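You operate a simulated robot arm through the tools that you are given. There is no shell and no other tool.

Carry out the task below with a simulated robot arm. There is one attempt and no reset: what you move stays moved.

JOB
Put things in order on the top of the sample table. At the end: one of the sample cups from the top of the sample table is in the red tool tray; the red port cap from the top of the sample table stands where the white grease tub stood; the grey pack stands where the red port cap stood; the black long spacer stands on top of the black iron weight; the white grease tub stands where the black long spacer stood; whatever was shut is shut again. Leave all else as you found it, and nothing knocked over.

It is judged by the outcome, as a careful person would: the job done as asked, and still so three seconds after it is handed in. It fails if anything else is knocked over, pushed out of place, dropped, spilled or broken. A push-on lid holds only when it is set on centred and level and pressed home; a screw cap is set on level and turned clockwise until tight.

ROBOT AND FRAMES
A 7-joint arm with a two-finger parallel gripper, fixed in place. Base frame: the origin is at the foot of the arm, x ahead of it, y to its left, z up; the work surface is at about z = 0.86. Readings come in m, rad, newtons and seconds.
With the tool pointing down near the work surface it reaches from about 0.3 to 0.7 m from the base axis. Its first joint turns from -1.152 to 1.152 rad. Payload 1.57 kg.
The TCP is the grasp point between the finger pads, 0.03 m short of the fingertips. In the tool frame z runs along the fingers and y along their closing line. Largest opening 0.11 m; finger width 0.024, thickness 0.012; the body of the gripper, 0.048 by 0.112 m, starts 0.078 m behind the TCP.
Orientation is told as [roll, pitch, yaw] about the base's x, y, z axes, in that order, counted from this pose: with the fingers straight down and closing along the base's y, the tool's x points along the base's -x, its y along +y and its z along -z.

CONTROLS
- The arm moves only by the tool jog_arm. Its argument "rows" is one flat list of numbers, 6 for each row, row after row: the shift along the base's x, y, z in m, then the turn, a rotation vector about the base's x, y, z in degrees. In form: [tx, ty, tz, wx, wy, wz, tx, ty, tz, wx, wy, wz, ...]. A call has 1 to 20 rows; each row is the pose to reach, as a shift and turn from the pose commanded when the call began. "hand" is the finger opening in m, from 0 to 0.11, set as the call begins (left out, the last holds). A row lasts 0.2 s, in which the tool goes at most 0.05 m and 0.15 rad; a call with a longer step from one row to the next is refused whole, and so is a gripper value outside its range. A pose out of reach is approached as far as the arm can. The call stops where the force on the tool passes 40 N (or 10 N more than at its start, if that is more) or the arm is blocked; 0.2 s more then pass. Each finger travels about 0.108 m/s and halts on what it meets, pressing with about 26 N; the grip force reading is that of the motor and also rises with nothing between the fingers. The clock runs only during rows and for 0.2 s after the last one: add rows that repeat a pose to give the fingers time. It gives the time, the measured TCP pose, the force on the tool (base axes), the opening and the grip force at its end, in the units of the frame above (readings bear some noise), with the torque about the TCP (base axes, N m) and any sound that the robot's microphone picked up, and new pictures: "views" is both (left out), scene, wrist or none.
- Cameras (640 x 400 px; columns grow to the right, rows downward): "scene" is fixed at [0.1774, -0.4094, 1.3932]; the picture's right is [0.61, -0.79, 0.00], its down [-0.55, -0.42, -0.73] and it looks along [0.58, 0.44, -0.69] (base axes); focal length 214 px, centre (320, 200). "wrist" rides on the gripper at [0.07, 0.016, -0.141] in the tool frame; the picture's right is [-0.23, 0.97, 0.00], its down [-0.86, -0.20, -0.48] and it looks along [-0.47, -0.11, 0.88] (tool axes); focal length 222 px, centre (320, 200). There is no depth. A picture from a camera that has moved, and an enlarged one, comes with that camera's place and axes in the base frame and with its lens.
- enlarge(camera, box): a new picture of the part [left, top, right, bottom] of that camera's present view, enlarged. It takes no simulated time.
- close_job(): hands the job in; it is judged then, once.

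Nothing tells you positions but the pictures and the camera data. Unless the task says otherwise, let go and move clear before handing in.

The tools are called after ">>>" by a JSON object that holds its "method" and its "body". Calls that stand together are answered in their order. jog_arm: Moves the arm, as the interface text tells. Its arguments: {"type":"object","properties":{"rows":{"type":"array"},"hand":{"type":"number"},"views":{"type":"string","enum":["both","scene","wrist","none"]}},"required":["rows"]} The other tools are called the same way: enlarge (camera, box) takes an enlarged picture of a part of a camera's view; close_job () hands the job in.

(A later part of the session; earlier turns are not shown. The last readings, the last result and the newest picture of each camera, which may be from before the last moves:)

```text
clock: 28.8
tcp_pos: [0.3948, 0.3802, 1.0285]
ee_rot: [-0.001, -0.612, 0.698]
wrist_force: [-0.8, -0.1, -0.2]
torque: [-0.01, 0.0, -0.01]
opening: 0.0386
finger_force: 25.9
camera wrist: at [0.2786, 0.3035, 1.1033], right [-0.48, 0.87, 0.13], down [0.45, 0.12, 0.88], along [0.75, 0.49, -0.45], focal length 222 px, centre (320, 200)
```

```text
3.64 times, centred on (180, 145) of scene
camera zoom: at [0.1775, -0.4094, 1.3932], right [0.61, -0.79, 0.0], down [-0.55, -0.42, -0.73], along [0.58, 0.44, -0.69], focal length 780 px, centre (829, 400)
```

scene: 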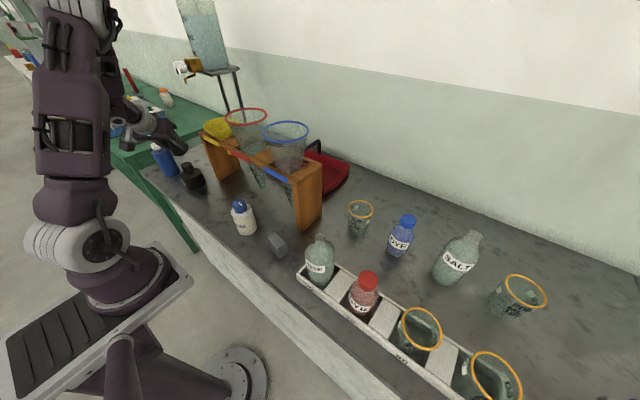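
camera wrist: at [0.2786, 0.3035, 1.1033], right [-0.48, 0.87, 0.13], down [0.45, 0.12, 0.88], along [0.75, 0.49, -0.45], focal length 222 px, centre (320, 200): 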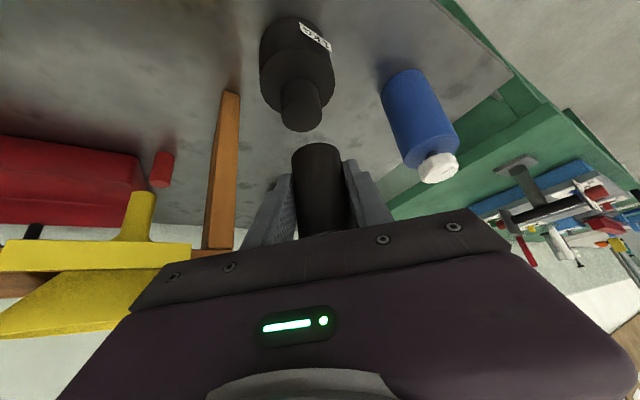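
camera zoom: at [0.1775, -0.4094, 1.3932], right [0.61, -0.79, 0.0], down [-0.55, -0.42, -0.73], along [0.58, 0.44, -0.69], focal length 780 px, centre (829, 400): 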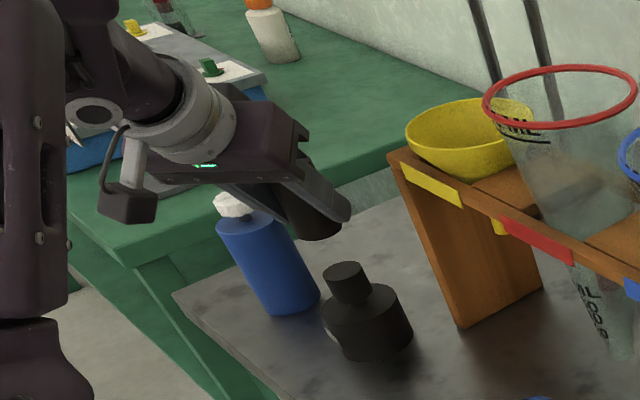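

The knob is at about (0.4015, 0.379), so I'll shift the spacer by roughly (+1.5, -6.5) mm. Then I'll lower it to just above contact.

>>> {"method": "jog_arm", "body": {"rows": [0.0015, -0.0065, 0, 0, 0, 0, 0.0015, -0.0065, -0.015, 0, 0, 0, 0.0015, -0.0065, -0.03, 0, 0, 0, 0.0015, -0.0065, -0.038, 0, 0, 0, 0.0015, -0.0065, -0.041, 0, 0, 0, 0.0015, -0.0065, -0.041, 0, 0, 0]}}

```text
clock: 30.2
tcp_pos: [0.3977, 0.3729, 0.9867]
ee_rot: [-0.002, -0.614, 0.7]
wrist_force: [-1.3, -1.6, 13.9]
torque: [0.07, -0.12, 0.0]
opening: 0.038
finger_force: 25.6
camera wrist: at [0.2807, 0.2969, 1.0612], right [-0.48, 0.87, 0.13], down [0.45, 0.12, 0.88], along [0.75, 0.49, -0.45], focal length 222 px, centre (320, 200)
```

scene: 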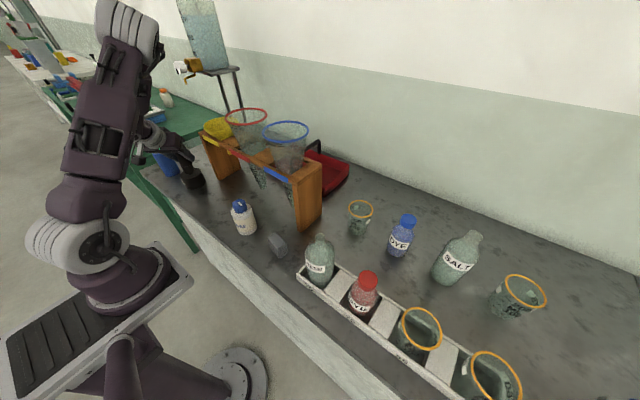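
wrist: 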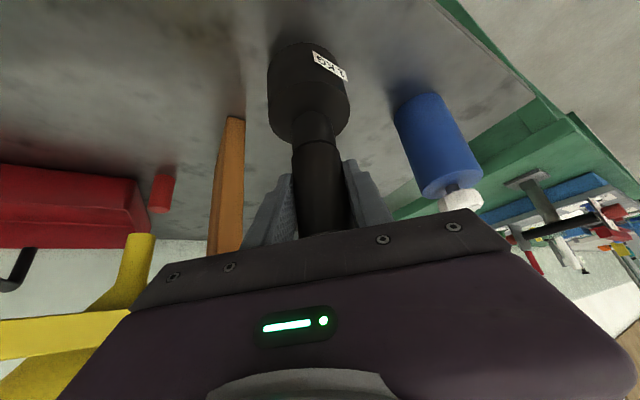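

The spacer has made contact at 13.9 N upward. I'll check the centring before releasing.

>>> {"method": "enlarge", "body": {"camera": "wrist", "box": [240, 80, 400, 240]}}

>>> {"method": "enlarge", "body": {"camera": "scene", "box": [130, 110, 250, 210]}}

```text
2.50 times, centred on (320, 160) of wrist
camera zoom: at [0.2807, 0.2969, 1.0612], right [-0.48, 0.87, 0.13], down [0.45, 0.12, 0.88], along [0.75, 0.49, -0.45], focal length 555 px, centre (320, 300)
```

zoom: 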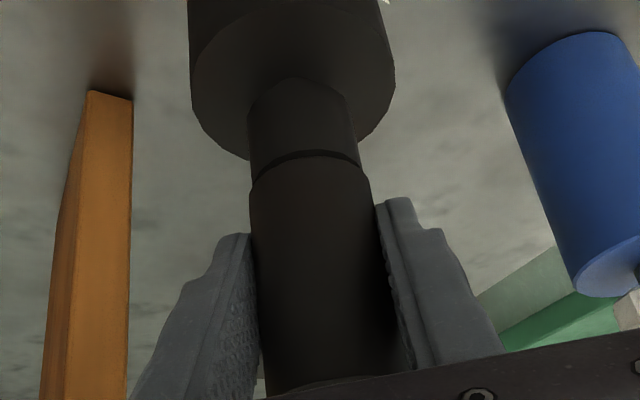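

```text
4.00 times, centred on (190, 160) of scene
camera zoom: at [0.1772, -0.4097, 1.3931], right [0.61, -0.79, 0.0], down [-0.55, -0.42, -0.73], along [0.58, 0.44, -0.69], focal length 858 px, centre (840, 360)
```

zoom: 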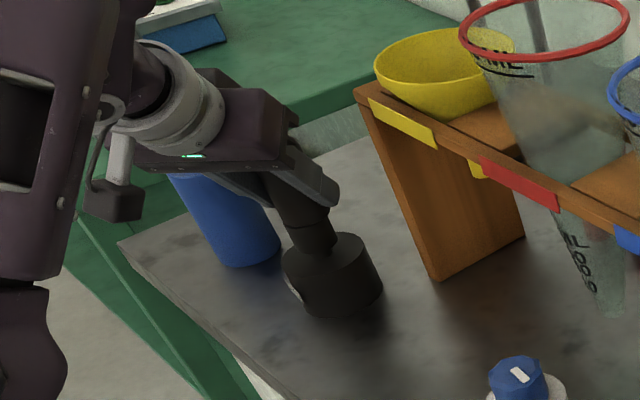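

The spacer looks well centred on the knob. I'll ease the pressing force a little before opening the fingers.

>>> {"method": "jog_arm", "body": {"rows": [0, 0, 0.0015, 0, 0, 0, 0, 0, 0.0015, 0, 0, 0], "views": "none"}}

```text
clock: 30.8
tcp_pos: [0.3988, 0.3719, 0.986]
ee_rot: [0.001, -0.611, 0.699]
wrist_force: [2.0, 1.1, 4.5]
torque: [0.1, -0.16, -0.06]
opening: 0.0383
finger_force: 26.2
```

The pressing force is down to 4.5 N. I'll open the fingers now.

>>> {"method": "jog_arm", "body": {"rows": [0, 0, 0, 0, 0, 0, 0, 0, 0, 0, 0, 0, 0, 0, 0, 0, 0, 0], "hand": 0.065}}

```text
clock: 31.6
tcp_pos: [0.3984, 0.3738, 0.987]
ee_rot: [0.002, -0.613, 0.698]
wrist_force: [0.0, 0.3, 0.0]
torque: [-0.01, 0.01, 0.03]
opening: 0.065
finger_force: 0.1
camera wrist: at [0.2806, 0.2972, 1.0619], right [-0.48, 0.87, 0.13], down [0.45, 0.12, 0.88], along [0.75, 0.49, -0.45], focal length 222 px, centre (320, 200)
```

scene: 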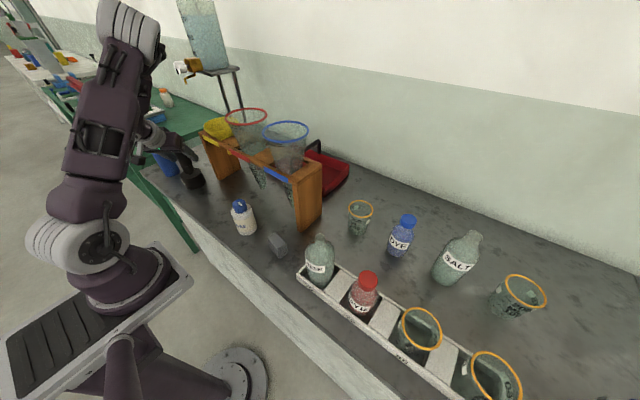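
wrist: 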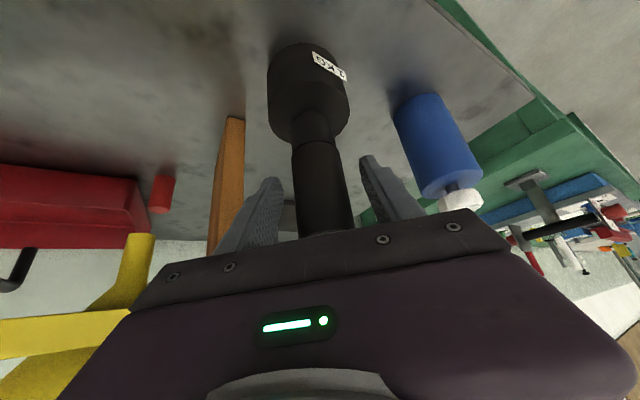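

The spacer stands on the knob. I'll back straight off along the tool axis.

>>> {"method": "jog_arm", "body": {"rows": [-0.0088, -0.0074, 0.0164, 0, 0, 0, -0.022, -0.0185, 0.0409, 0, 0, 0, -0.0396, -0.0333, 0.0736, 0, 0, 0, -0.0573, -0.0481, 0.1063, 0, 0, 0, -0.066, -0.0555, 0.1227, 0, 0, 0, -0.066, -0.0555, 0.1227, 0, 0, 0]}}

```text
clock: 33.0
tcp_pos: [0.3316, 0.3149, 1.1089]
ee_rot: [0.0, -0.612, 0.699]
wrist_force: [0.4, -0.2, -0.3]
torque: [0.02, 0.02, 0.01]
opening: 0.0647
finger_force: 0.2
camera wrist: at [0.2138, 0.2393, 1.1843], right [-0.48, 0.87, 0.13], down [0.45, 0.12, 0.88], along [0.75, 0.49, -0.45], focal length 222 px, centre (320, 200)
```

scene: 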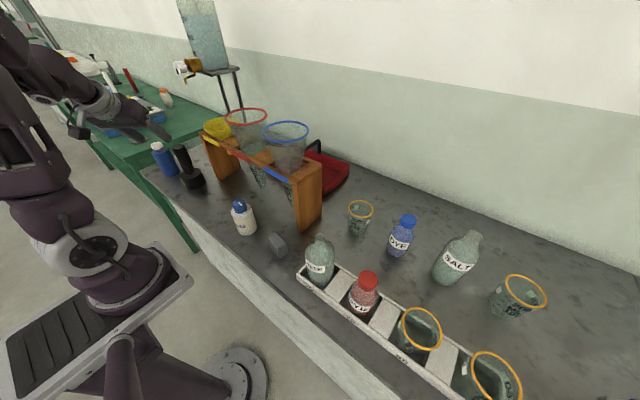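
wrist: 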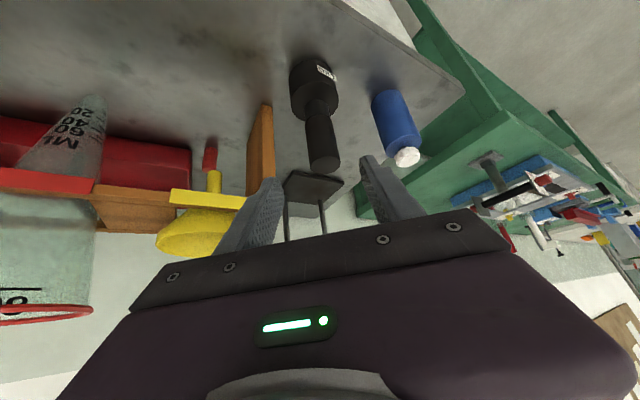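

>>> {"method": "enlarge", "body": {"camera": "scene", "box": [130, 110, 250, 210]}}

>>> {"method": "enlarge", "body": {"camera": "scene", "box": [215, 180, 315, 270]}}

>>> {"method": "enlarge", "body": {"camera": "wrist", "box": [160, 40, 360, 260]}}

```text
4.00 times, centred on (190, 160) of scene
camera zoom: at [0.1774, -0.4094, 1.3932], right [0.61, -0.79, 0.0], down [-0.55, -0.42, -0.73], along [0.58, 0.44, -0.69], focal length 858 px, centre (840, 360)
```

zoom: 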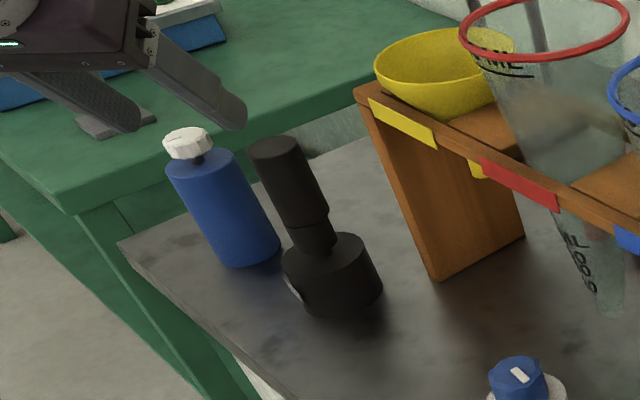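

```text
4.44 times, centred on (265, 225) of scene
camera zoom: at [0.1774, -0.4094, 1.3932], right [0.61, -0.79, 0.0], down [-0.55, -0.42, -0.73], along [0.58, 0.44, -0.69], focal length 953 px, centre (564, 89)
```

zoom: 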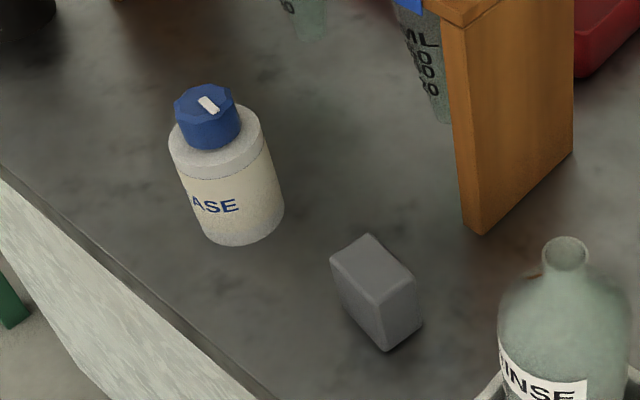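

```text
1.82 times, centred on (260, 150) of wrist
camera zoom: at [0.2138, 0.2393, 1.1843], right [-0.48, 0.87, 0.13], down [0.45, 0.12, 0.88], along [0.75, 0.49, -0.45], focal length 404 px, centre (429, 291)
```

zoom: 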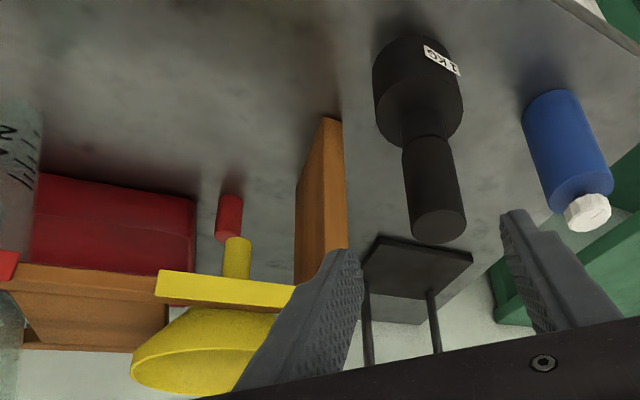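

The spacer is standing on the weight. The free cup comes next because moving it also clears the area near the spacer's old spot. I'll swing back to the right and take a steeper tilt of 50° at yaw 50° above the cup.

>>> {"method": "jog_arm", "body": {"rows": [0.01, -0.03, 0.03, 0, 0, 0, 0.02, -0.065, 0.055, 0, 0, 0, 0.03, -0.105, 0.07, 0, 0, 0, 0.035, -0.15, 0.075, 0, 0, 0, 0.04, -0.195, 0.075, 0, 0, 0, 0.04, -0.24, 0.075, 0, 0, 0, 0.04, -0.285, 0.075, 0, 0, 0, 0.04, -0.33, 0.075, 2.1, -2.1, 2.0, 0.045, -0.375, 0.075, 4.3, -4.3, 4.0, 0.06, -0.415, 0.075, 6.4, -6.4, 6.0, 0.085, -0.45, 0.07, 8.5, -8.5, 8.0, 0.115, -0.485, 0.06, 10.64, -10.64, 9.98, 0.15, -0.515, 0.05, 10.64, -10.64, 9.98, 0.19, -0.54, 0.036, 10.64, -10.64, 9.98, 0.23, -0.552, 0.016, 10.64, -10.64, 9.98, 0.2604, -0.5539, -0.015, 10.64, -10.64, 9.98, 0.2604, -0.5539, -0.015, 10.64, -10.64, 9.98], "hand": 0.098}}

```text
clock: 36.6
tcp_pos: [0.3805, -0.1389, 1.2018]
ee_rot: [0.001, -0.841, 0.848]
wrist_force: [0.3, 0.3, 1.0]
torque: [-0.02, 0.0, -0.03]
opening: 0.0979
finger_force: 0.1
out of reach, approached as far as the arm can: row 11, 12, 13, 14, 15, 16, 17
camera wrist: at [0.267, -0.2427, 1.2443], right [-0.63, 0.76, 0.17], down [0.29, 0.03, 0.96], along [0.72, 0.65, -0.24], focal length 222 px, centre (320, 200)
```

scene: 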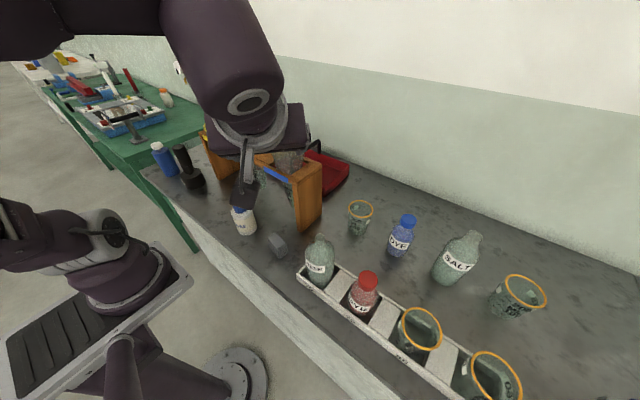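
wrist: 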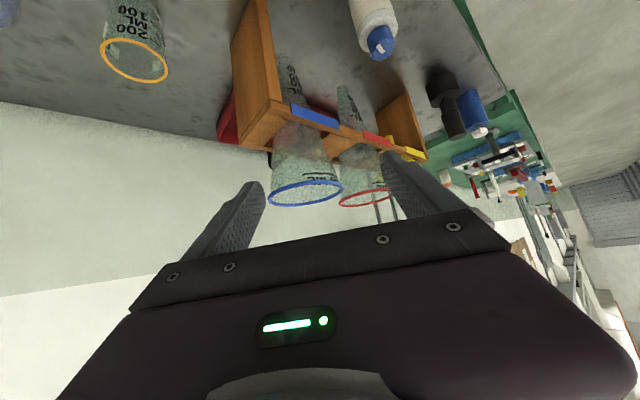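

The arm ran into a joint limit at the combined yaw and tilt. I'll unwind to a smaller yaw first, move outward and tilt there.

>>> {"method": "jog_arm", "body": {"rows": [0, 0, 0, -1.16, 1.71, -5.71, 0, 0, 0, -2.32, 3.41, -11.42, 0.01, -0.005, 0, -3.49, 5.12, -17.13, 0.02, -0.01, 0, -4.65, 6.82, -22.84, 0.03, -0.02, -0.005, -5.81, 8.53, -28.55, 0.06, -0.04, -0.015, -5.81, 8.53, -28.55, 0.09, -0.06, -0.03, -5.81, 8.53, -28.55, 0.12, -0.08, -0.045, -5.81, 8.53, -28.55, 0.12, -0.08, -0.045, -5.81, 8.53, -28.55]}}

```text
clock: 38.6
tcp_pos: [0.4373, -0.1792, 1.1928]
ee_rot: [0.004, -0.696, 0.371]
wrist_force: [0.1, -0.5, -1.2]
torque: [0.03, 0.01, 0.03]
opening: 0.098
finger_force: 0.1
out of reach, approached as far as the arm can: row 7, 8, 9
camera wrist: at [0.296, -0.2162, 1.2564], right [-0.19, 0.97, 0.15], down [0.4, -0.06, 0.92], along [0.9, 0.23, -0.37], focal length 222 px, centre (320, 200)
```

scene: 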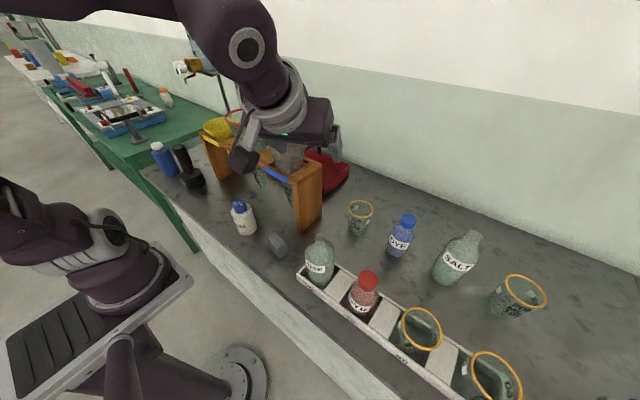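
wrist: 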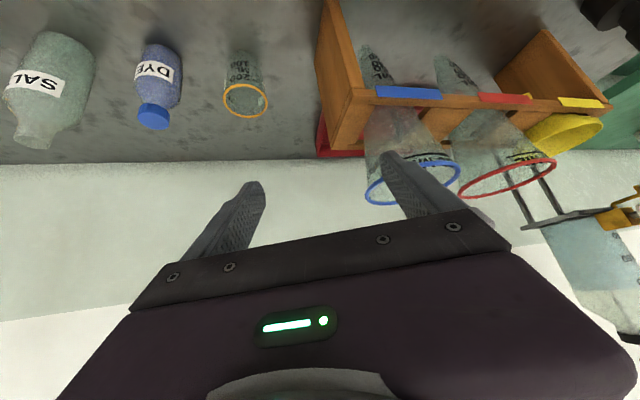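

The arm is still pinned, so its posture has drifted into a poor configuration. I'll bring the tool back upright here and look at how the arm lies.

>>> {"method": "jog_arm", "body": {"rows": [-0.005, 0, 0.005, -1.24, 6.57, -3.4, -0.01, 0, 0.01, -2.47, 13.15, -6.81, -0.015, 0, 0.015, -3.71, 19.72, -10.2, -0.02, 0, 0.02, -4.95, 26.3, -13.6, -0.025, 0, 0.02, -6.18, 32.9, -17.0, -0.025, 0, 0.02, -7.42, 39.44, -20.43, -0.025, 0, 0.02, -7.42, 39.44, -20.43]}}

```text
clock: 40.2
tcp_pos: [0.412, -0.1786, 1.2128]
ee_rot: [0.004, 0.003, -0.002]
wrist_force: [-0.9, 0.5, -0.8]
torque: [-0.01, 0.02, 0.0]
opening: 0.098
finger_force: 0.0
out of reach, approached as far as the arm can: row 1
camera wrist: at [0.3424, -0.1624, 1.3539], right [0.23, 0.97, 0.0], down [0.86, -0.2, 0.48], along [0.46, -0.11, -0.88], focal length 222 px, centre (320, 200)
```

scene: 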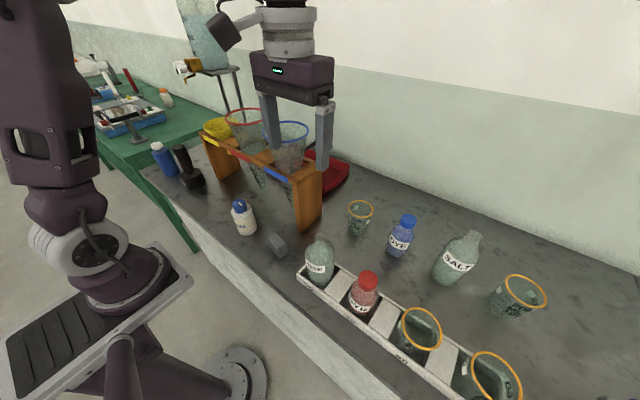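
wrist: 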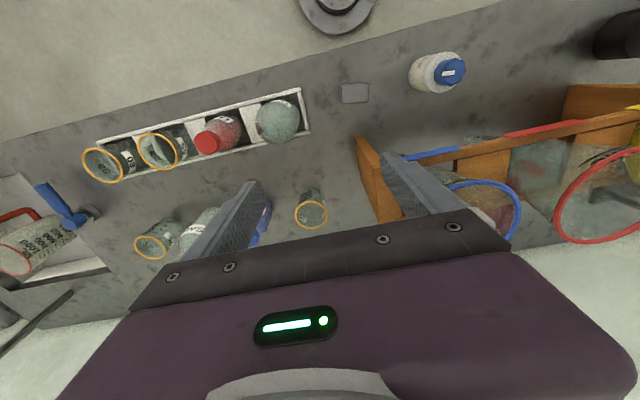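

The upright posture looks normal again. I'll move out over the cup with the tool vertical and only then tilt in place.

>>> {"method": "jog_arm", "body": {"rows": [0.035, -0.015, -0.015, 0, 0, 0, 0.07, -0.03, -0.035, 0, 0, 0, 0.105, -0.045, -0.06, 0, 0, 0, 0.14, -0.06, -0.085, 0, 0, 0, 0.145, -0.06, -0.095, 1.64, -6.1, 3.5, 0.15, -0.06, -0.105, 3.27, -12.2, 7.0, 0.155, -0.06, -0.115, 4.9, -18.3, 10.5, 0.16, -0.06, -0.125, 6.54, -24.4, 14.0, 0.165, -0.06, -0.135, 8.18, -30.5, 17.5, 0.17, -0.06, -0.145, 9.8, -36.6, 21.0, 0.175, -0.06, -0.155, 11.4, -42.7, 24.5, 0.178, -0.06, -0.165, 13.08, -48.8, 28.05, 0.178, -0.06, -0.165, 13.08, -48.8, 28.05]}}

```text
clock: 43.0
tcp_pos: [0.5905, -0.2395, 1.0476]
ee_rot: [0.007, -0.872, 0.521]
wrist_force: [0.4, -0.2, 0.1]
torque: [0.02, -0.05, 0.02]
opening: 0.0982
finger_force: 0.0
camera wrist: at [0.4484, -0.3015, 1.0848], right [-0.36, 0.92, 0.18], down [0.26, -0.08, 0.96], along [0.9, 0.39, -0.21], focal length 222 px, centre (320, 200)
```

scene: 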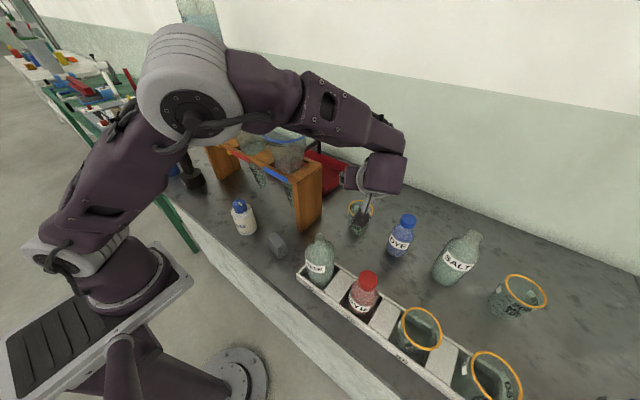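
wrist: 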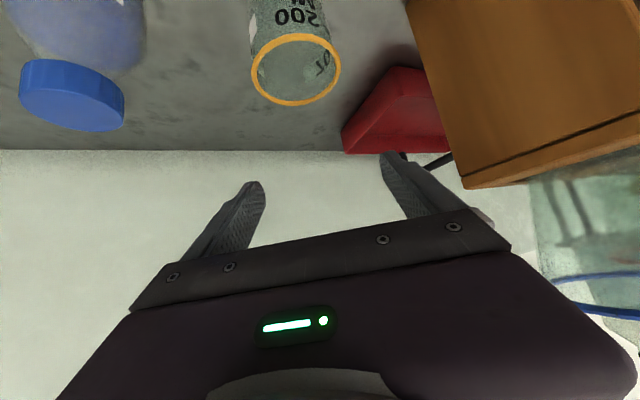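

The arm reached the tilted pose directly over the cup. I'll lower it so the fingers straddle the cup below its rim.

>>> {"method": "jog_arm", "body": {"rows": [0, 0, -0.03, 0, 0, 0, 0, 0, -0.06, 0, 0, 0, 0, 0, -0.09, 0, 0, 0, 0, 0, -0.115, 0, 0, 0, 0, 0, -0.1276, 0, 0, 0, 0, 0, -0.1276, 0, 0, 0]}}

```text
clock: 44.4
tcp_pos: [0.5893, -0.2402, 0.9202]
ee_rot: [0.005, -0.872, 0.523]
wrist_force: [-0.9, 1.1, 0.0]
torque: [-0.02, 0.01, 0.0]
opening: 0.098
finger_force: 0.1
camera wrist: at [0.4485, -0.3017, 0.9576], right [-0.36, 0.92, 0.18], down [0.26, -0.08, 0.96], along [0.89, 0.39, -0.21], focal length 222 px, centre (320, 200)
```

scene: 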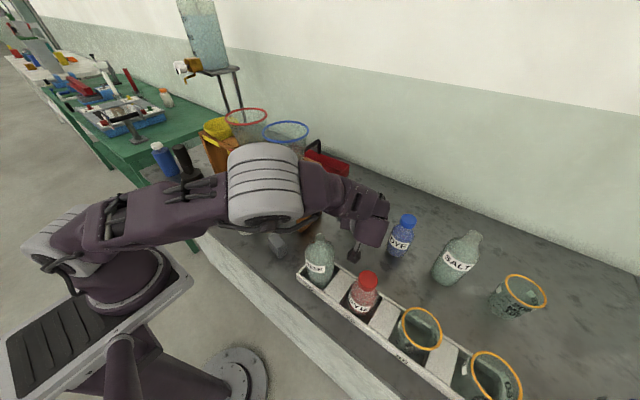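
wrist: 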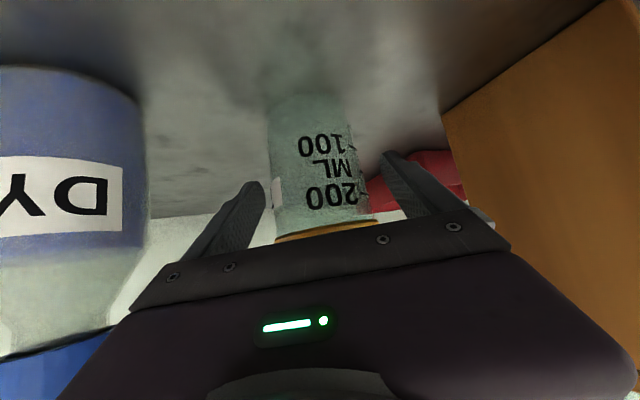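

The cup is centred between the fingers. I'll close on it and lift slightly to test the hold.

>>> {"method": "jog_arm", "body": {"rows": [0, 0, 0, 0, 0, 0, 0, 0, 0, 0, 0, 0, 0, 0, 0, 0, 0, 0, 0, 0, 0, 0, 0, 0], "hand": 0.02, "views": "wrist"}}

>>> {"method": "jog_arm", "body": {"rows": [0, 0, 0.004, 0, 0, 0, 0, 0, 0.009, 0, 0, 0, 0, 0, 0.015, 0, 0, 0, 0, 0, 0.015, 0, 0, 0]}}

```text
clock: 45.4
tcp_pos: [0.5897, -0.2384, 0.9196]
ee_rot: [0.004, -0.871, 0.521]
wrist_force: [-0.1, -1.6, 1.6]
torque: [-0.1, -0.02, -0.03]
opening: 0.0636
finger_force: 25.8
camera wrist: at [0.4485, -0.3017, 0.9579], right [-0.36, 0.92, 0.18], down [0.26, -0.08, 0.96], along [0.89, 0.39, -0.21], focal length 222 px, centre (320, 200)
```

wrist: 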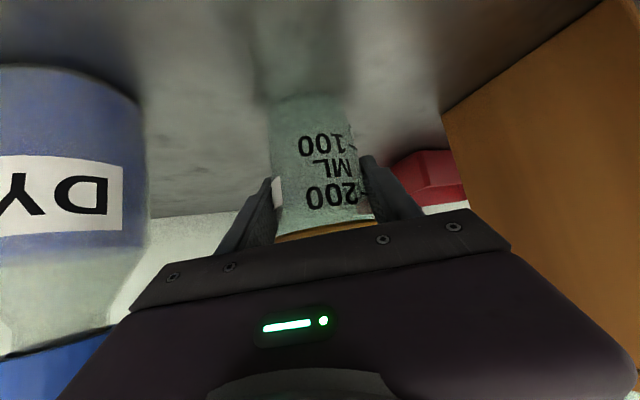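

```text
clock: 46.4
tcp_pos: [0.5914, -0.2389, 0.9349]
ee_rot: [0.005, -0.87, 0.522]
wrist_force: [1.1, -0.7, -0.5]
torque: [0.03, -0.05, 0.02]
opening: 0.0619
finger_force: 25.9
camera wrist: at [0.4494, -0.3016, 0.9724], right [-0.36, 0.92, 0.18], down [0.26, -0.08, 0.96], along [0.89, 0.39, -0.21], focal length 222 px, centre (320, 200)
```

scene: 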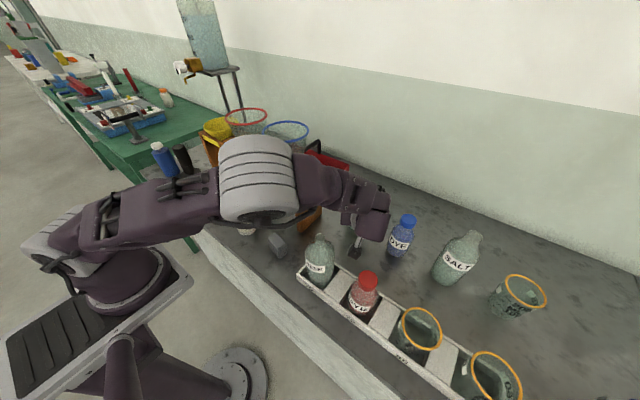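
wrist: 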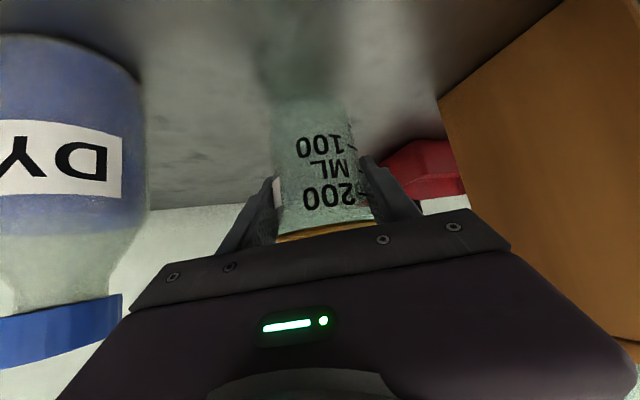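

The cup lifted with the gripper. I'll raise it and take it around behind the right end of the rack towards the tray, turning the yaw gradually.

>>> {"method": "jog_arm", "body": {"rows": [0, 0, 0.02, 0, 0, 0, 0, 0, 0.05, 0, 0, 0, 0.01, 0.005, 0.08, 0, 0, 3, 0.03, 0.015, 0.09, 0, 0, 7, 0.05, 0.03, 0.09, 0, 0, 11, 0.065, 0.055, 0.09, 0, 0, 15, 0.08, 0.085, 0.09, 0, 0, 18, 0.09, 0.115, 0.09, 0, 0, 20, 0.098, 0.139, 0.09, 0, 0, 20, 0.098, 0.139, 0.09, 0, 0, 20]}}

```text
clock: 48.6
tcp_pos: [0.6914, -0.1006, 1.0265]
ee_rot: [0.006, -0.871, 0.87]
wrist_force: [0.5, 0.5, -0.6]
torque: [0.01, -0.01, -0.01]
opening: 0.0619
finger_force: 26.2
camera wrist: at [0.5792, -0.2062, 1.0645], right [-0.65, 0.74, 0.18], down [0.27, 0.01, 0.96], along [0.71, 0.68, -0.21], focal length 222 px, centre (320, 200)
```

scene: 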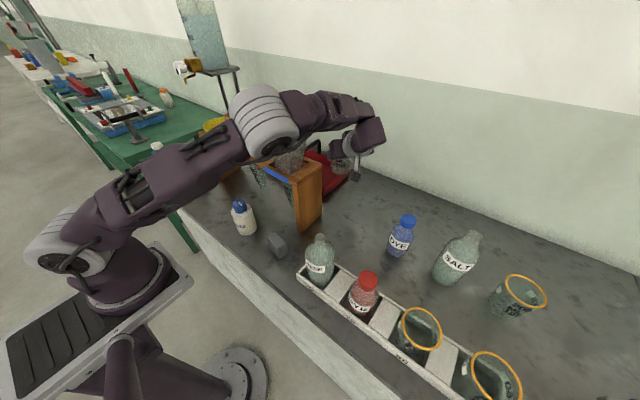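
wrist: 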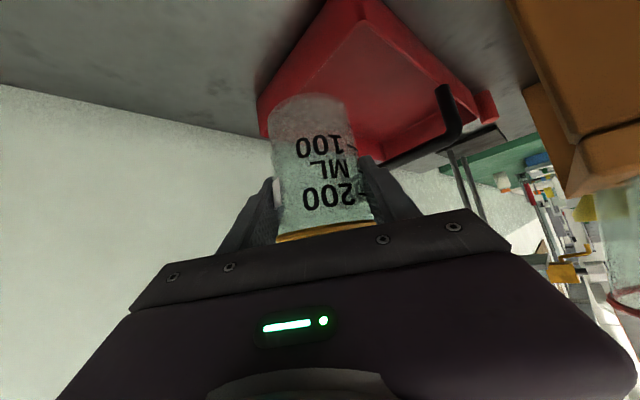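

The cup is held upright and the forearm is clear of the blue funnel. I'll bring the cup over the right half of the tray.

>>> {"method": "jog_arm", "body": {"rows": [0.004, 0.025, 0, 0, 0, 3, 0.008, 0.05, -0.003, 0, 0, 6, 0.0136, 0.0826, -0.015, 0, 0, 10, 0.0136, 0.0826, -0.0265, 0, 0, 10, 0.0136, 0.0826, -0.0265, 0, 0, 10]}}

```text
clock: 49.8
tcp_pos: [0.7014, -0.0171, 0.9995]
ee_rot: [0.006, -0.871, 1.045]
wrist_force: [-0.7, 0.5, -0.5]
torque: [0.03, 0.0, 0.0]
opening: 0.062
finger_force: 26.1
camera wrist: at [0.6104, -0.1409, 1.0369], right [-0.77, 0.61, 0.18], down [0.27, 0.06, 0.96], along [0.58, 0.79, -0.21], focal length 222 px, centre (320, 200)
```

scene: 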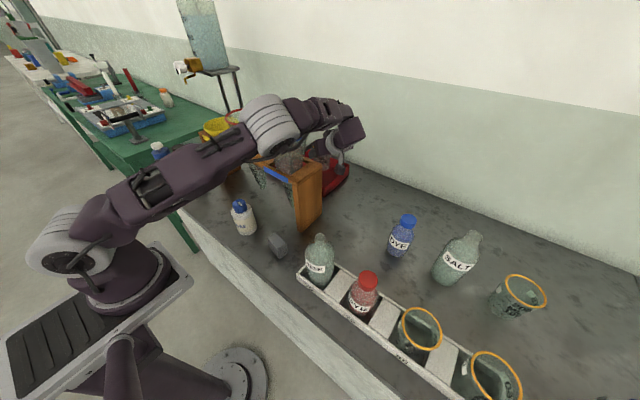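
wrist: 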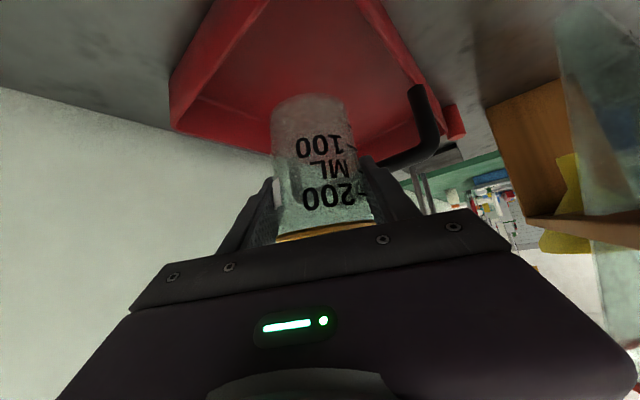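

I'll check the forearm's clearance over the blue funnel before I descend.

>>> {"method": "enlarge", "body": {"camera": "scene", "box": [220, 80, 380, 220]}}

>>> {"method": "enlarge", "body": {"camera": "wrist", "box": [150, 0, 490, 220]}}

```text
2.86 times, centred on (300, 150) of scene
camera zoom: at [0.1775, -0.4094, 1.3932], right [0.61, -0.79, 0.0], down [-0.55, -0.42, -0.73], along [0.58, 0.44, -0.69], focal length 613 px, centre (377, 343)
```

zoom: 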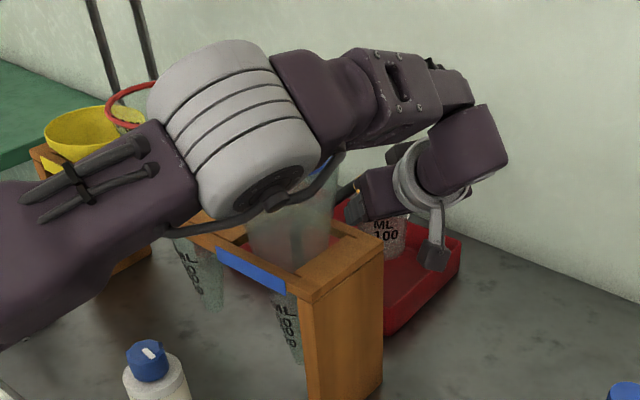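

```text
1.82 times, centred on (320, 110) of wrist
camera zoom: at [0.6104, -0.1409, 1.0369], right [-0.77, 0.61, 0.18], down [0.27, 0.06, 0.96], along [0.58, 0.79, -0.21], focal length 404 px, centre (320, 364)
```

zoom: 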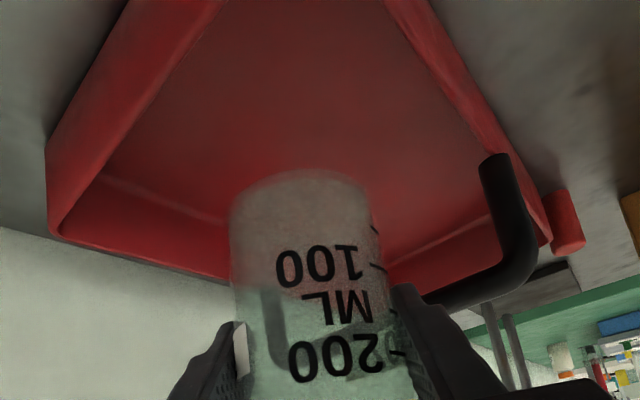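

The forearm passes just to the right of the blue funnel. To keep it clear I'll pull the target a little nearer, to about (0.692, -0.02) at yaw 55°, and descend in stages.

>>> {"method": "jog_arm", "body": {"rows": [-0.005, -0.002, 0, 0, 0, -3, -0.0094, -0.003, 0, 0, 0, -5, -0.0094, -0.003, -0.02, 0, 0, -5, -0.0094, -0.003, -0.035, 0, 0, -5, -0.0094, -0.003, -0.035, 0, 0, -5]}}

>>> {"method": "enlarge", "body": {"camera": "scene", "box": [240, 90, 380, 190]}}

>>> {"method": "enlarge", "body": {"camera": "wrist", "box": [150, 0, 490, 220]}}

```text
clock: 51.0
tcp_pos: [0.6942, -0.0212, 0.9634]
ee_rot: [0.005, -0.871, 0.958]
wrist_force: [0.7, 0.1, -0.2]
torque: [-0.02, 0.01, 0.02]
opening: 0.0616
finger_force: 26.2
camera wrist: at [0.5904, -0.1371, 1.0005], right [-0.71, 0.68, 0.18], down [0.27, 0.04, 0.96], along [0.64, 0.74, -0.21], focal length 222 px, centre (320, 200)
```

scene: 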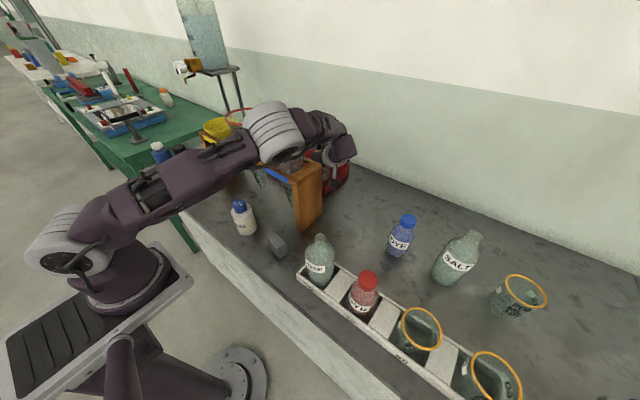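
wrist: 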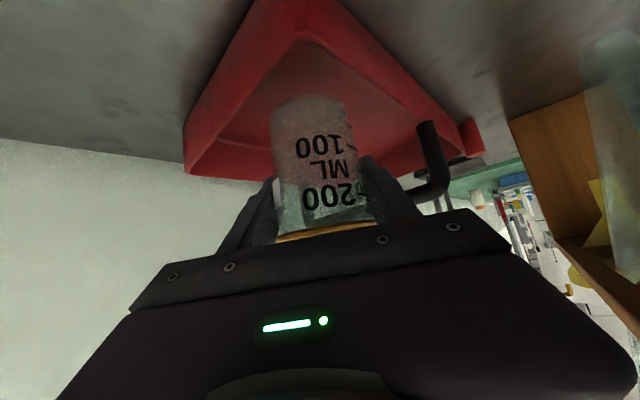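

```text
4.00 times, centred on (310, 140) of scene
camera zoom: at [0.1774, -0.4094, 1.3932], right [0.61, -0.79, 0.0], down [-0.55, -0.42, -0.73], along [0.58, 0.44, -0.69], focal length 858 px, centre (360, 440)
```

zoom: 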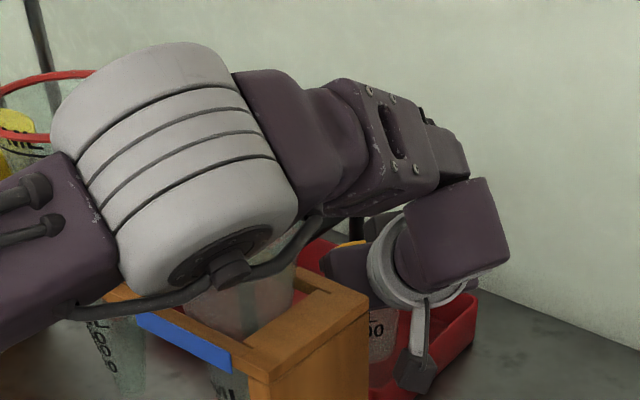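

```text
1.82 times, centred on (320, 110) of wrist
camera zoom: at [0.5904, -0.1371, 1.0005], right [-0.71, 0.68, 0.18], down [0.27, 0.04, 0.96], along [0.64, 0.74, -0.21], focal length 404 px, centre (320, 364)
```

zoom: 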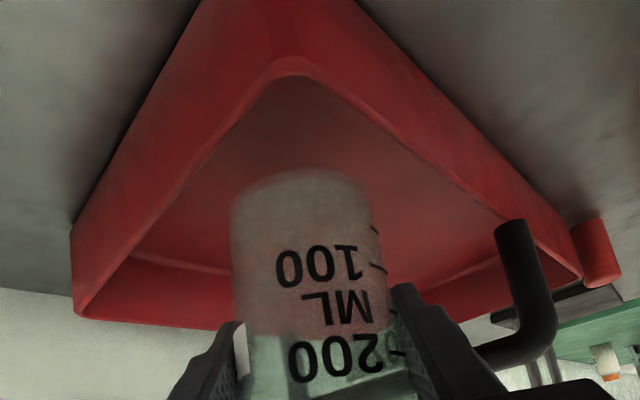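

The elbow is leaning away to the right, so there is more clearance than I feared. I'll keep lowering the cup, then creep down to the tray floor.

>>> {"method": "jog_arm", "body": {"rows": [0, 0, -0.01, 0, 0, 0, 0, 0, -0.02, 0, 0, 0, 0, 0, -0.028, 0, 0, 0, 0, 0, -0.032, 0, 0, 0, 0, 0, -0.032, 0, 0, 0]}}

```text
clock: 52.2
tcp_pos: [0.6927, -0.022, 0.93]
ee_rot: [0.005, -0.871, 0.958]
wrist_force: [-0.4, -1.1, -0.6]
torque: [-0.02, -0.01, -0.01]
opening: 0.0618
finger_force: 25.7
camera wrist: at [0.5906, -0.1373, 0.9679], right [-0.71, 0.68, 0.18], down [0.27, 0.03, 0.96], along [0.64, 0.74, -0.21], focal length 222 px, centre (320, 200)
```

scene: 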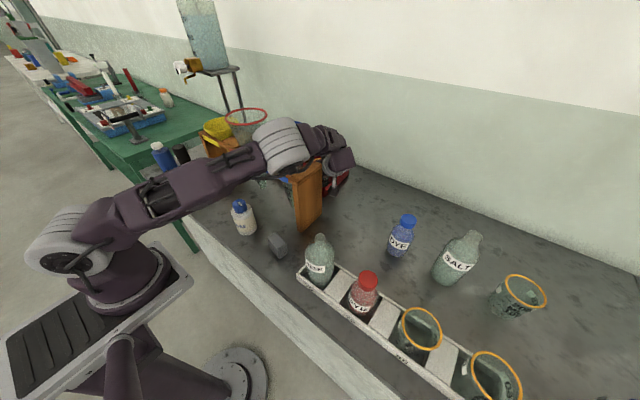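
wrist: 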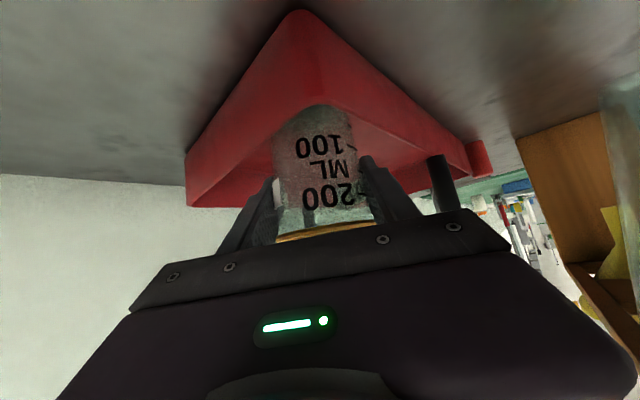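

>>> {"method": "jog_arm", "body": {"rows": [0, 0, -0.002, 0, 0, 0, 0, 0, -0.004, 0, 0, 0, 0, 0, -0.004, 0, 0, 0], "views": "none"}}

>>> {"method": "enlarge", "body": {"camera": "scene", "box": [240, 90, 380, 190]}}

>>> {"method": "enlarge", "body": {"camera": "wrist", "box": [220, 60, 460, 240]}}

```text
clock: 53.0
tcp_pos: [0.6938, -0.0203, 0.9259]
ee_rot: [0.007, -0.871, 0.957]
wrist_force: [0.1, 0.4, -0.5]
torque: [-0.01, -0.01, -0.02]
opening: 0.0617
finger_force: 25.8
```

```text
4.00 times, centred on (310, 140) of scene
camera zoom: at [0.1774, -0.4094, 1.3932], right [0.61, -0.79, 0.0], down [-0.55, -0.42, -0.73], along [0.58, 0.44, -0.69], focal length 858 px, centre (360, 440)
```

zoom: 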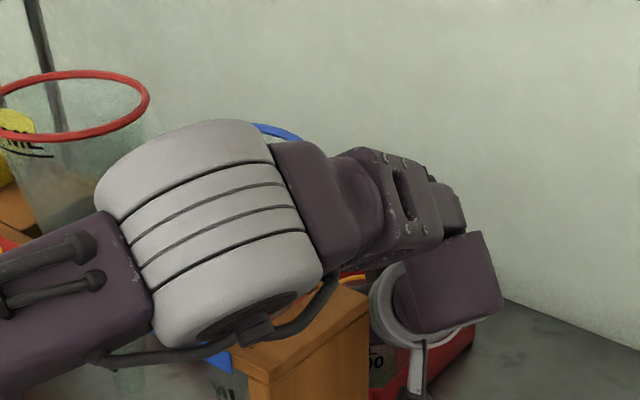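

```text
2.22 times, centred on (340, 150) of wrist
camera zoom: at [0.5916, -0.1368, 0.9641], right [-0.71, 0.68, 0.18], down [0.27, 0.04, 0.96], along [0.64, 0.74, -0.21], focal length 494 px, centre (276, 311)
```

zoom: 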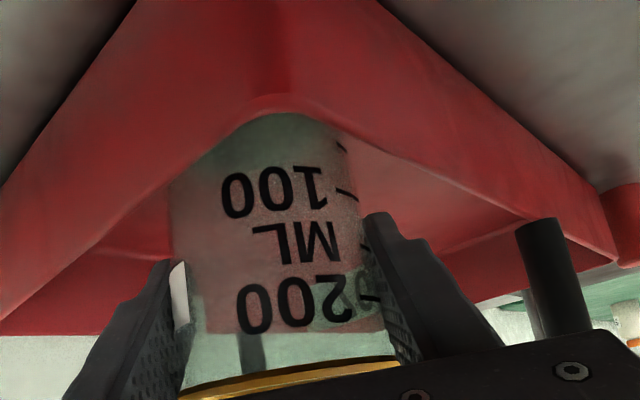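

There is no contact yet and the blue funnel's rim is undisturbed. I'll creep down a little more.

>>> {"method": "jog_arm", "body": {"rows": [0, 0, -0.001, 0, 0, 0, 0, 0, -0.002, 0, 0, 0, 0, 0, -0.002, 0, 0, 0], "views": "none"}}

>>> {"method": "jog_arm", "body": {"rows": [0, 0, -0.001, 0, 0, 0, 0, 0, -0.002, 0, 0, 0, 0, 0, -0.002, 0, 0, 0], "views": "none"}}

```text
clock: 53.8
tcp_pos: [0.6936, -0.0221, 0.9261]
ee_rot: [0.005, -0.873, 0.959]
wrist_force: [-0.4, 0.9, 5.4]
torque: [-0.04, -0.19, 0.0]
opening: 0.0617
finger_force: 25.7
```

```text
clock: 54.6
tcp_pos: [0.6936, -0.0206, 0.922]
ee_rot: [0.005, -0.873, 0.958]
wrist_force: [-4.1, 0.2, 16.1]
torque: [-0.05, -0.22, -0.02]
opening: 0.0613
finger_force: 26.3
```

The cup base is on the tray floor. I'll relax the pressure slightly and then open the fingers a modest amount.

>>> {"method": "jog_arm", "body": {"rows": [0, 0, 0.001, 0, 0, 0, 0, 0, 0.001, 0, 0, 0], "views": "none"}}

>>> {"method": "jog_arm", "body": {"rows": [0, 0, 0, 0, 0, 0, 0, 0, 0, 0, 0, 0, 0, 0, 0, 0, 0, 0], "hand": 0.08}}

>>> {"method": "enlarge", "body": {"camera": "wrist", "box": [220, 60, 460, 240]}}

```text
clock: 55.2
tcp_pos: [0.6933, -0.0207, 0.9239]
ee_rot: [0.007, -0.872, 0.957]
wrist_force: [0.6, 0.4, 2.3]
torque: [0.01, -0.13, 0.04]
opening: 0.0613
finger_force: 25.8
```

```text
clock: 56.0
tcp_pos: [0.6929, -0.0205, 0.9237]
ee_rot: [0.004, -0.871, 0.959]
wrist_force: [-0.6, 0.3, 0.3]
torque: [0.02, 0.03, 0.04]
opening: 0.08
finger_force: 0.1
camera wrist: at [0.5917, -0.1366, 0.9614], right [-0.71, 0.68, 0.18], down [0.27, 0.04, 0.96], along [0.64, 0.74, -0.21], focal length 222 px, centre (320, 200)
```

scene: 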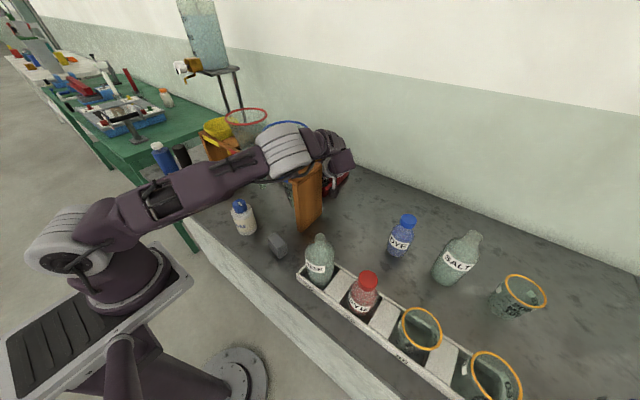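
wrist: 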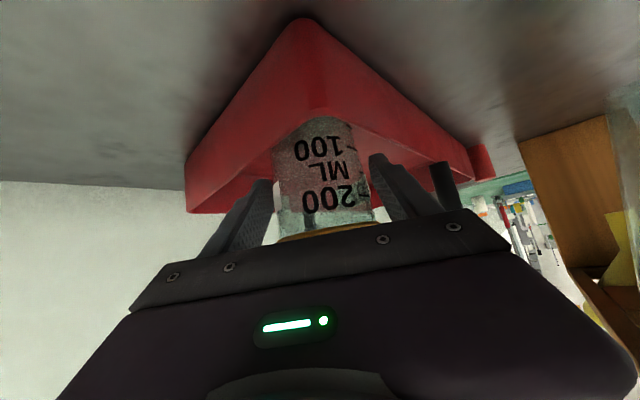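

```text
2.22 times, centred on (340, 150) of wrist
camera zoom: at [0.5917, -0.1366, 0.9614], right [-0.71, 0.68, 0.18], down [0.27, 0.04, 0.96], along [0.64, 0.74, -0.21], focal length 494 px, centre (276, 311)
```

zoom: 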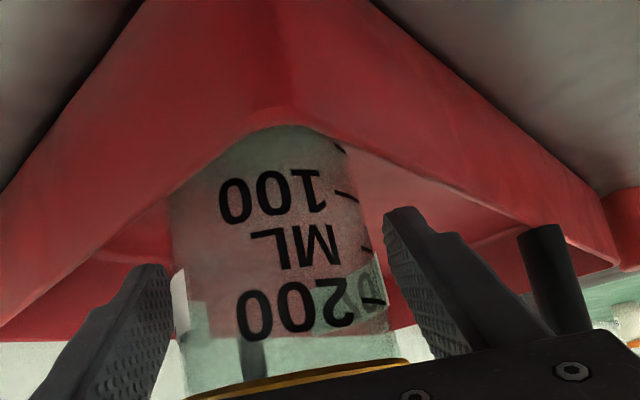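

The cup stands free in the tray. I'll open the fingers slightly more and back out along the tool axis.

>>> {"method": "jog_arm", "body": {"rows": [0, 0, 0, 0, 0, 0, -0.0044, -0.0063, 0.0064, 0, 0, 0, -0.0132, -0.0188, 0.0193, 0, 0, 0, -0.0264, -0.0377, 0.0386, 0, 0, 0, -0.0439, -0.0628, 0.0643, 0, 0, 0, -0.0615, -0.0879, 0.09, 0, 0, 0, -0.0703, -0.1004, 0.1029, 0, 0, 0, -0.0703, -0.1004, 0.1029, 0, 0, 0], "hand": 0.087}}

>>> {"method": "enlarge", "body": {"camera": "wrist", "box": [200, 0, 480, 200]}}

>>> {"method": "enlarge", "body": {"camera": "scene", "box": [240, 90, 400, 220]}}

```text
clock: 56.9
tcp_pos: [0.6788, -0.0304, 0.9475]
ee_rot: [0.016, -0.885, 0.957]
wrist_force: [18.3, 15.5, -2.0]
torque: [-0.83, 0.93, -0.49]
opening: 0.0871
finger_force: 0.1
stopped in row 4: the force on the tool passed its limit at 110 N (the readings are from after the stop); the commanded pose is now the measured one
camera wrist: at [0.5784, -0.1483, 0.9824], right [-0.72, 0.67, 0.19], down [0.27, 0.02, 0.96], along [0.64, 0.74, -0.2], focal length 222 px, centre (320, 200)
```

scene: 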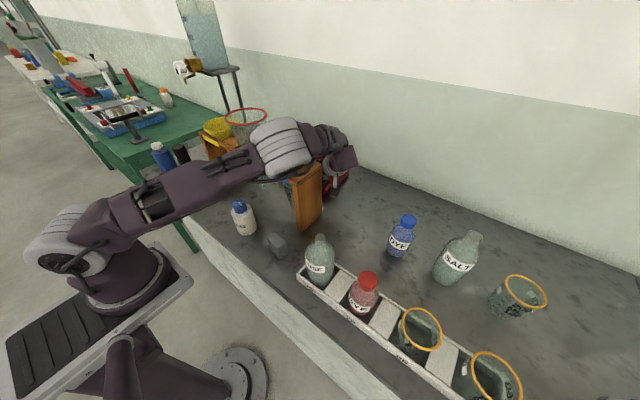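
wrist: 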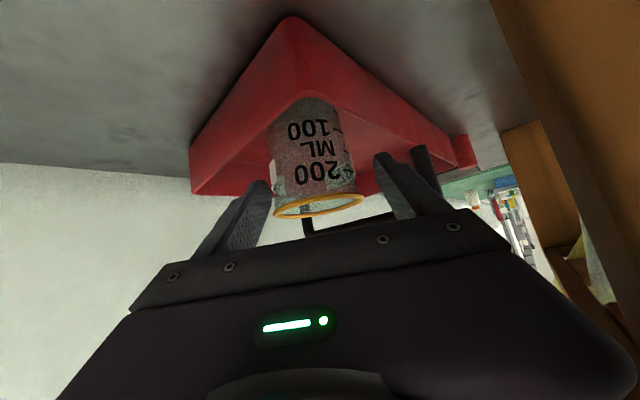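

```text
2.00 times, centred on (340, 100) of wrist
camera zoom: at [0.5784, -0.1483, 0.9824], right [-0.72, 0.67, 0.19], down [0.27, 0.02, 0.96], along [0.64, 0.74, -0.2], focal length 444 px, centre (280, 400)
```

zoom: 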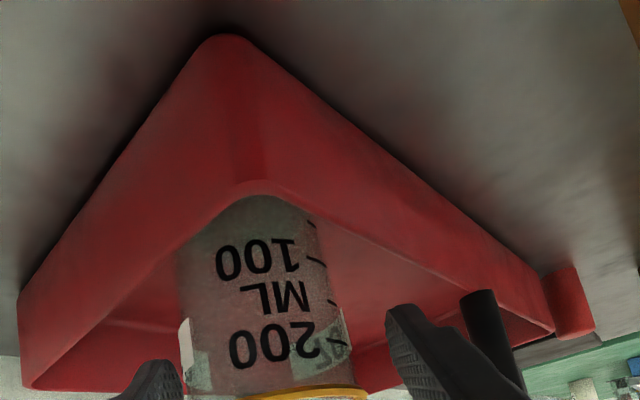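

```text
3.08 times, centred on (320, 155) of scene
camera zoom: at [0.178, -0.409, 1.3932], right [0.61, -0.79, 0.0], down [-0.55, -0.42, -0.73], along [0.58, 0.44, -0.69], focal length 660 px, centre (320, 338)
```

zoom: 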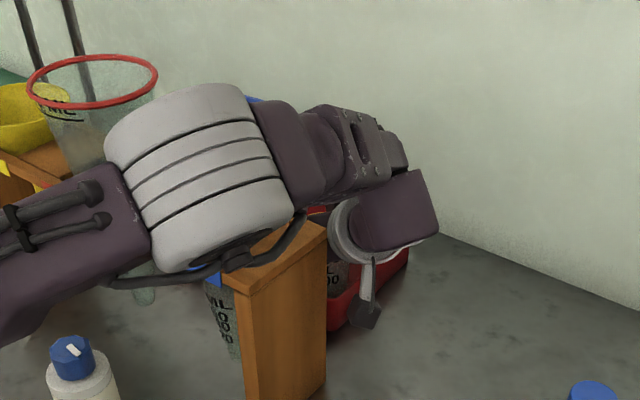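

The gripper body bumped the back-right edge of the rack while retreating, and the arm stopped at a peak of 110 N. I'll check whether the rack, funnels or cup moved before doing anything else.

>>> {"method": "enlarge", "body": {"camera": "scene", "box": [220, 150, 420, 275]}}

>>> {"method": "enlarge", "body": {"camera": "scene", "box": [140, 90, 340, 215]}}

```text
3.20 times, centred on (320, 212) of scene
camera zoom: at [0.178, -0.409, 1.3932], right [0.61, -0.79, 0.0], down [-0.55, -0.42, -0.73], along [0.58, 0.44, -0.69], focal length 686 px, centre (320, 160)
```

zoom: 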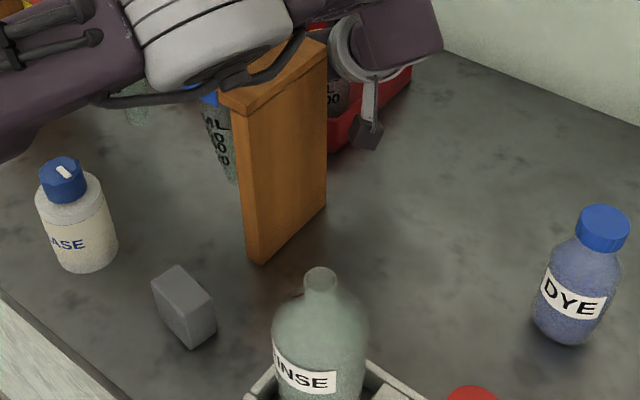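

```text
3.20 times, centred on (240, 152) of scene
camera zoom: at [0.178, -0.409, 1.3932], right [0.61, -0.79, 0.0], down [-0.55, -0.42, -0.73], along [0.58, 0.44, -0.69], focal length 686 px, centre (576, 352)
```

zoom: 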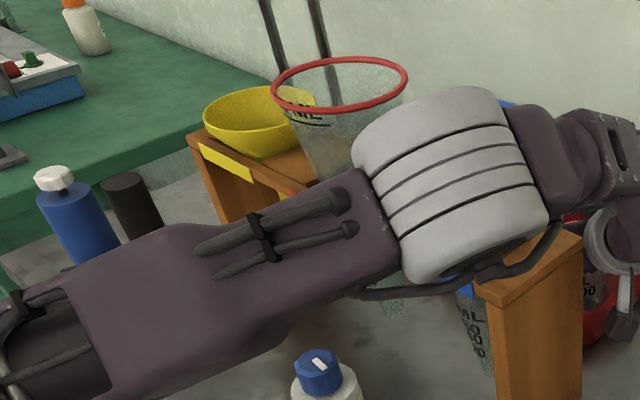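

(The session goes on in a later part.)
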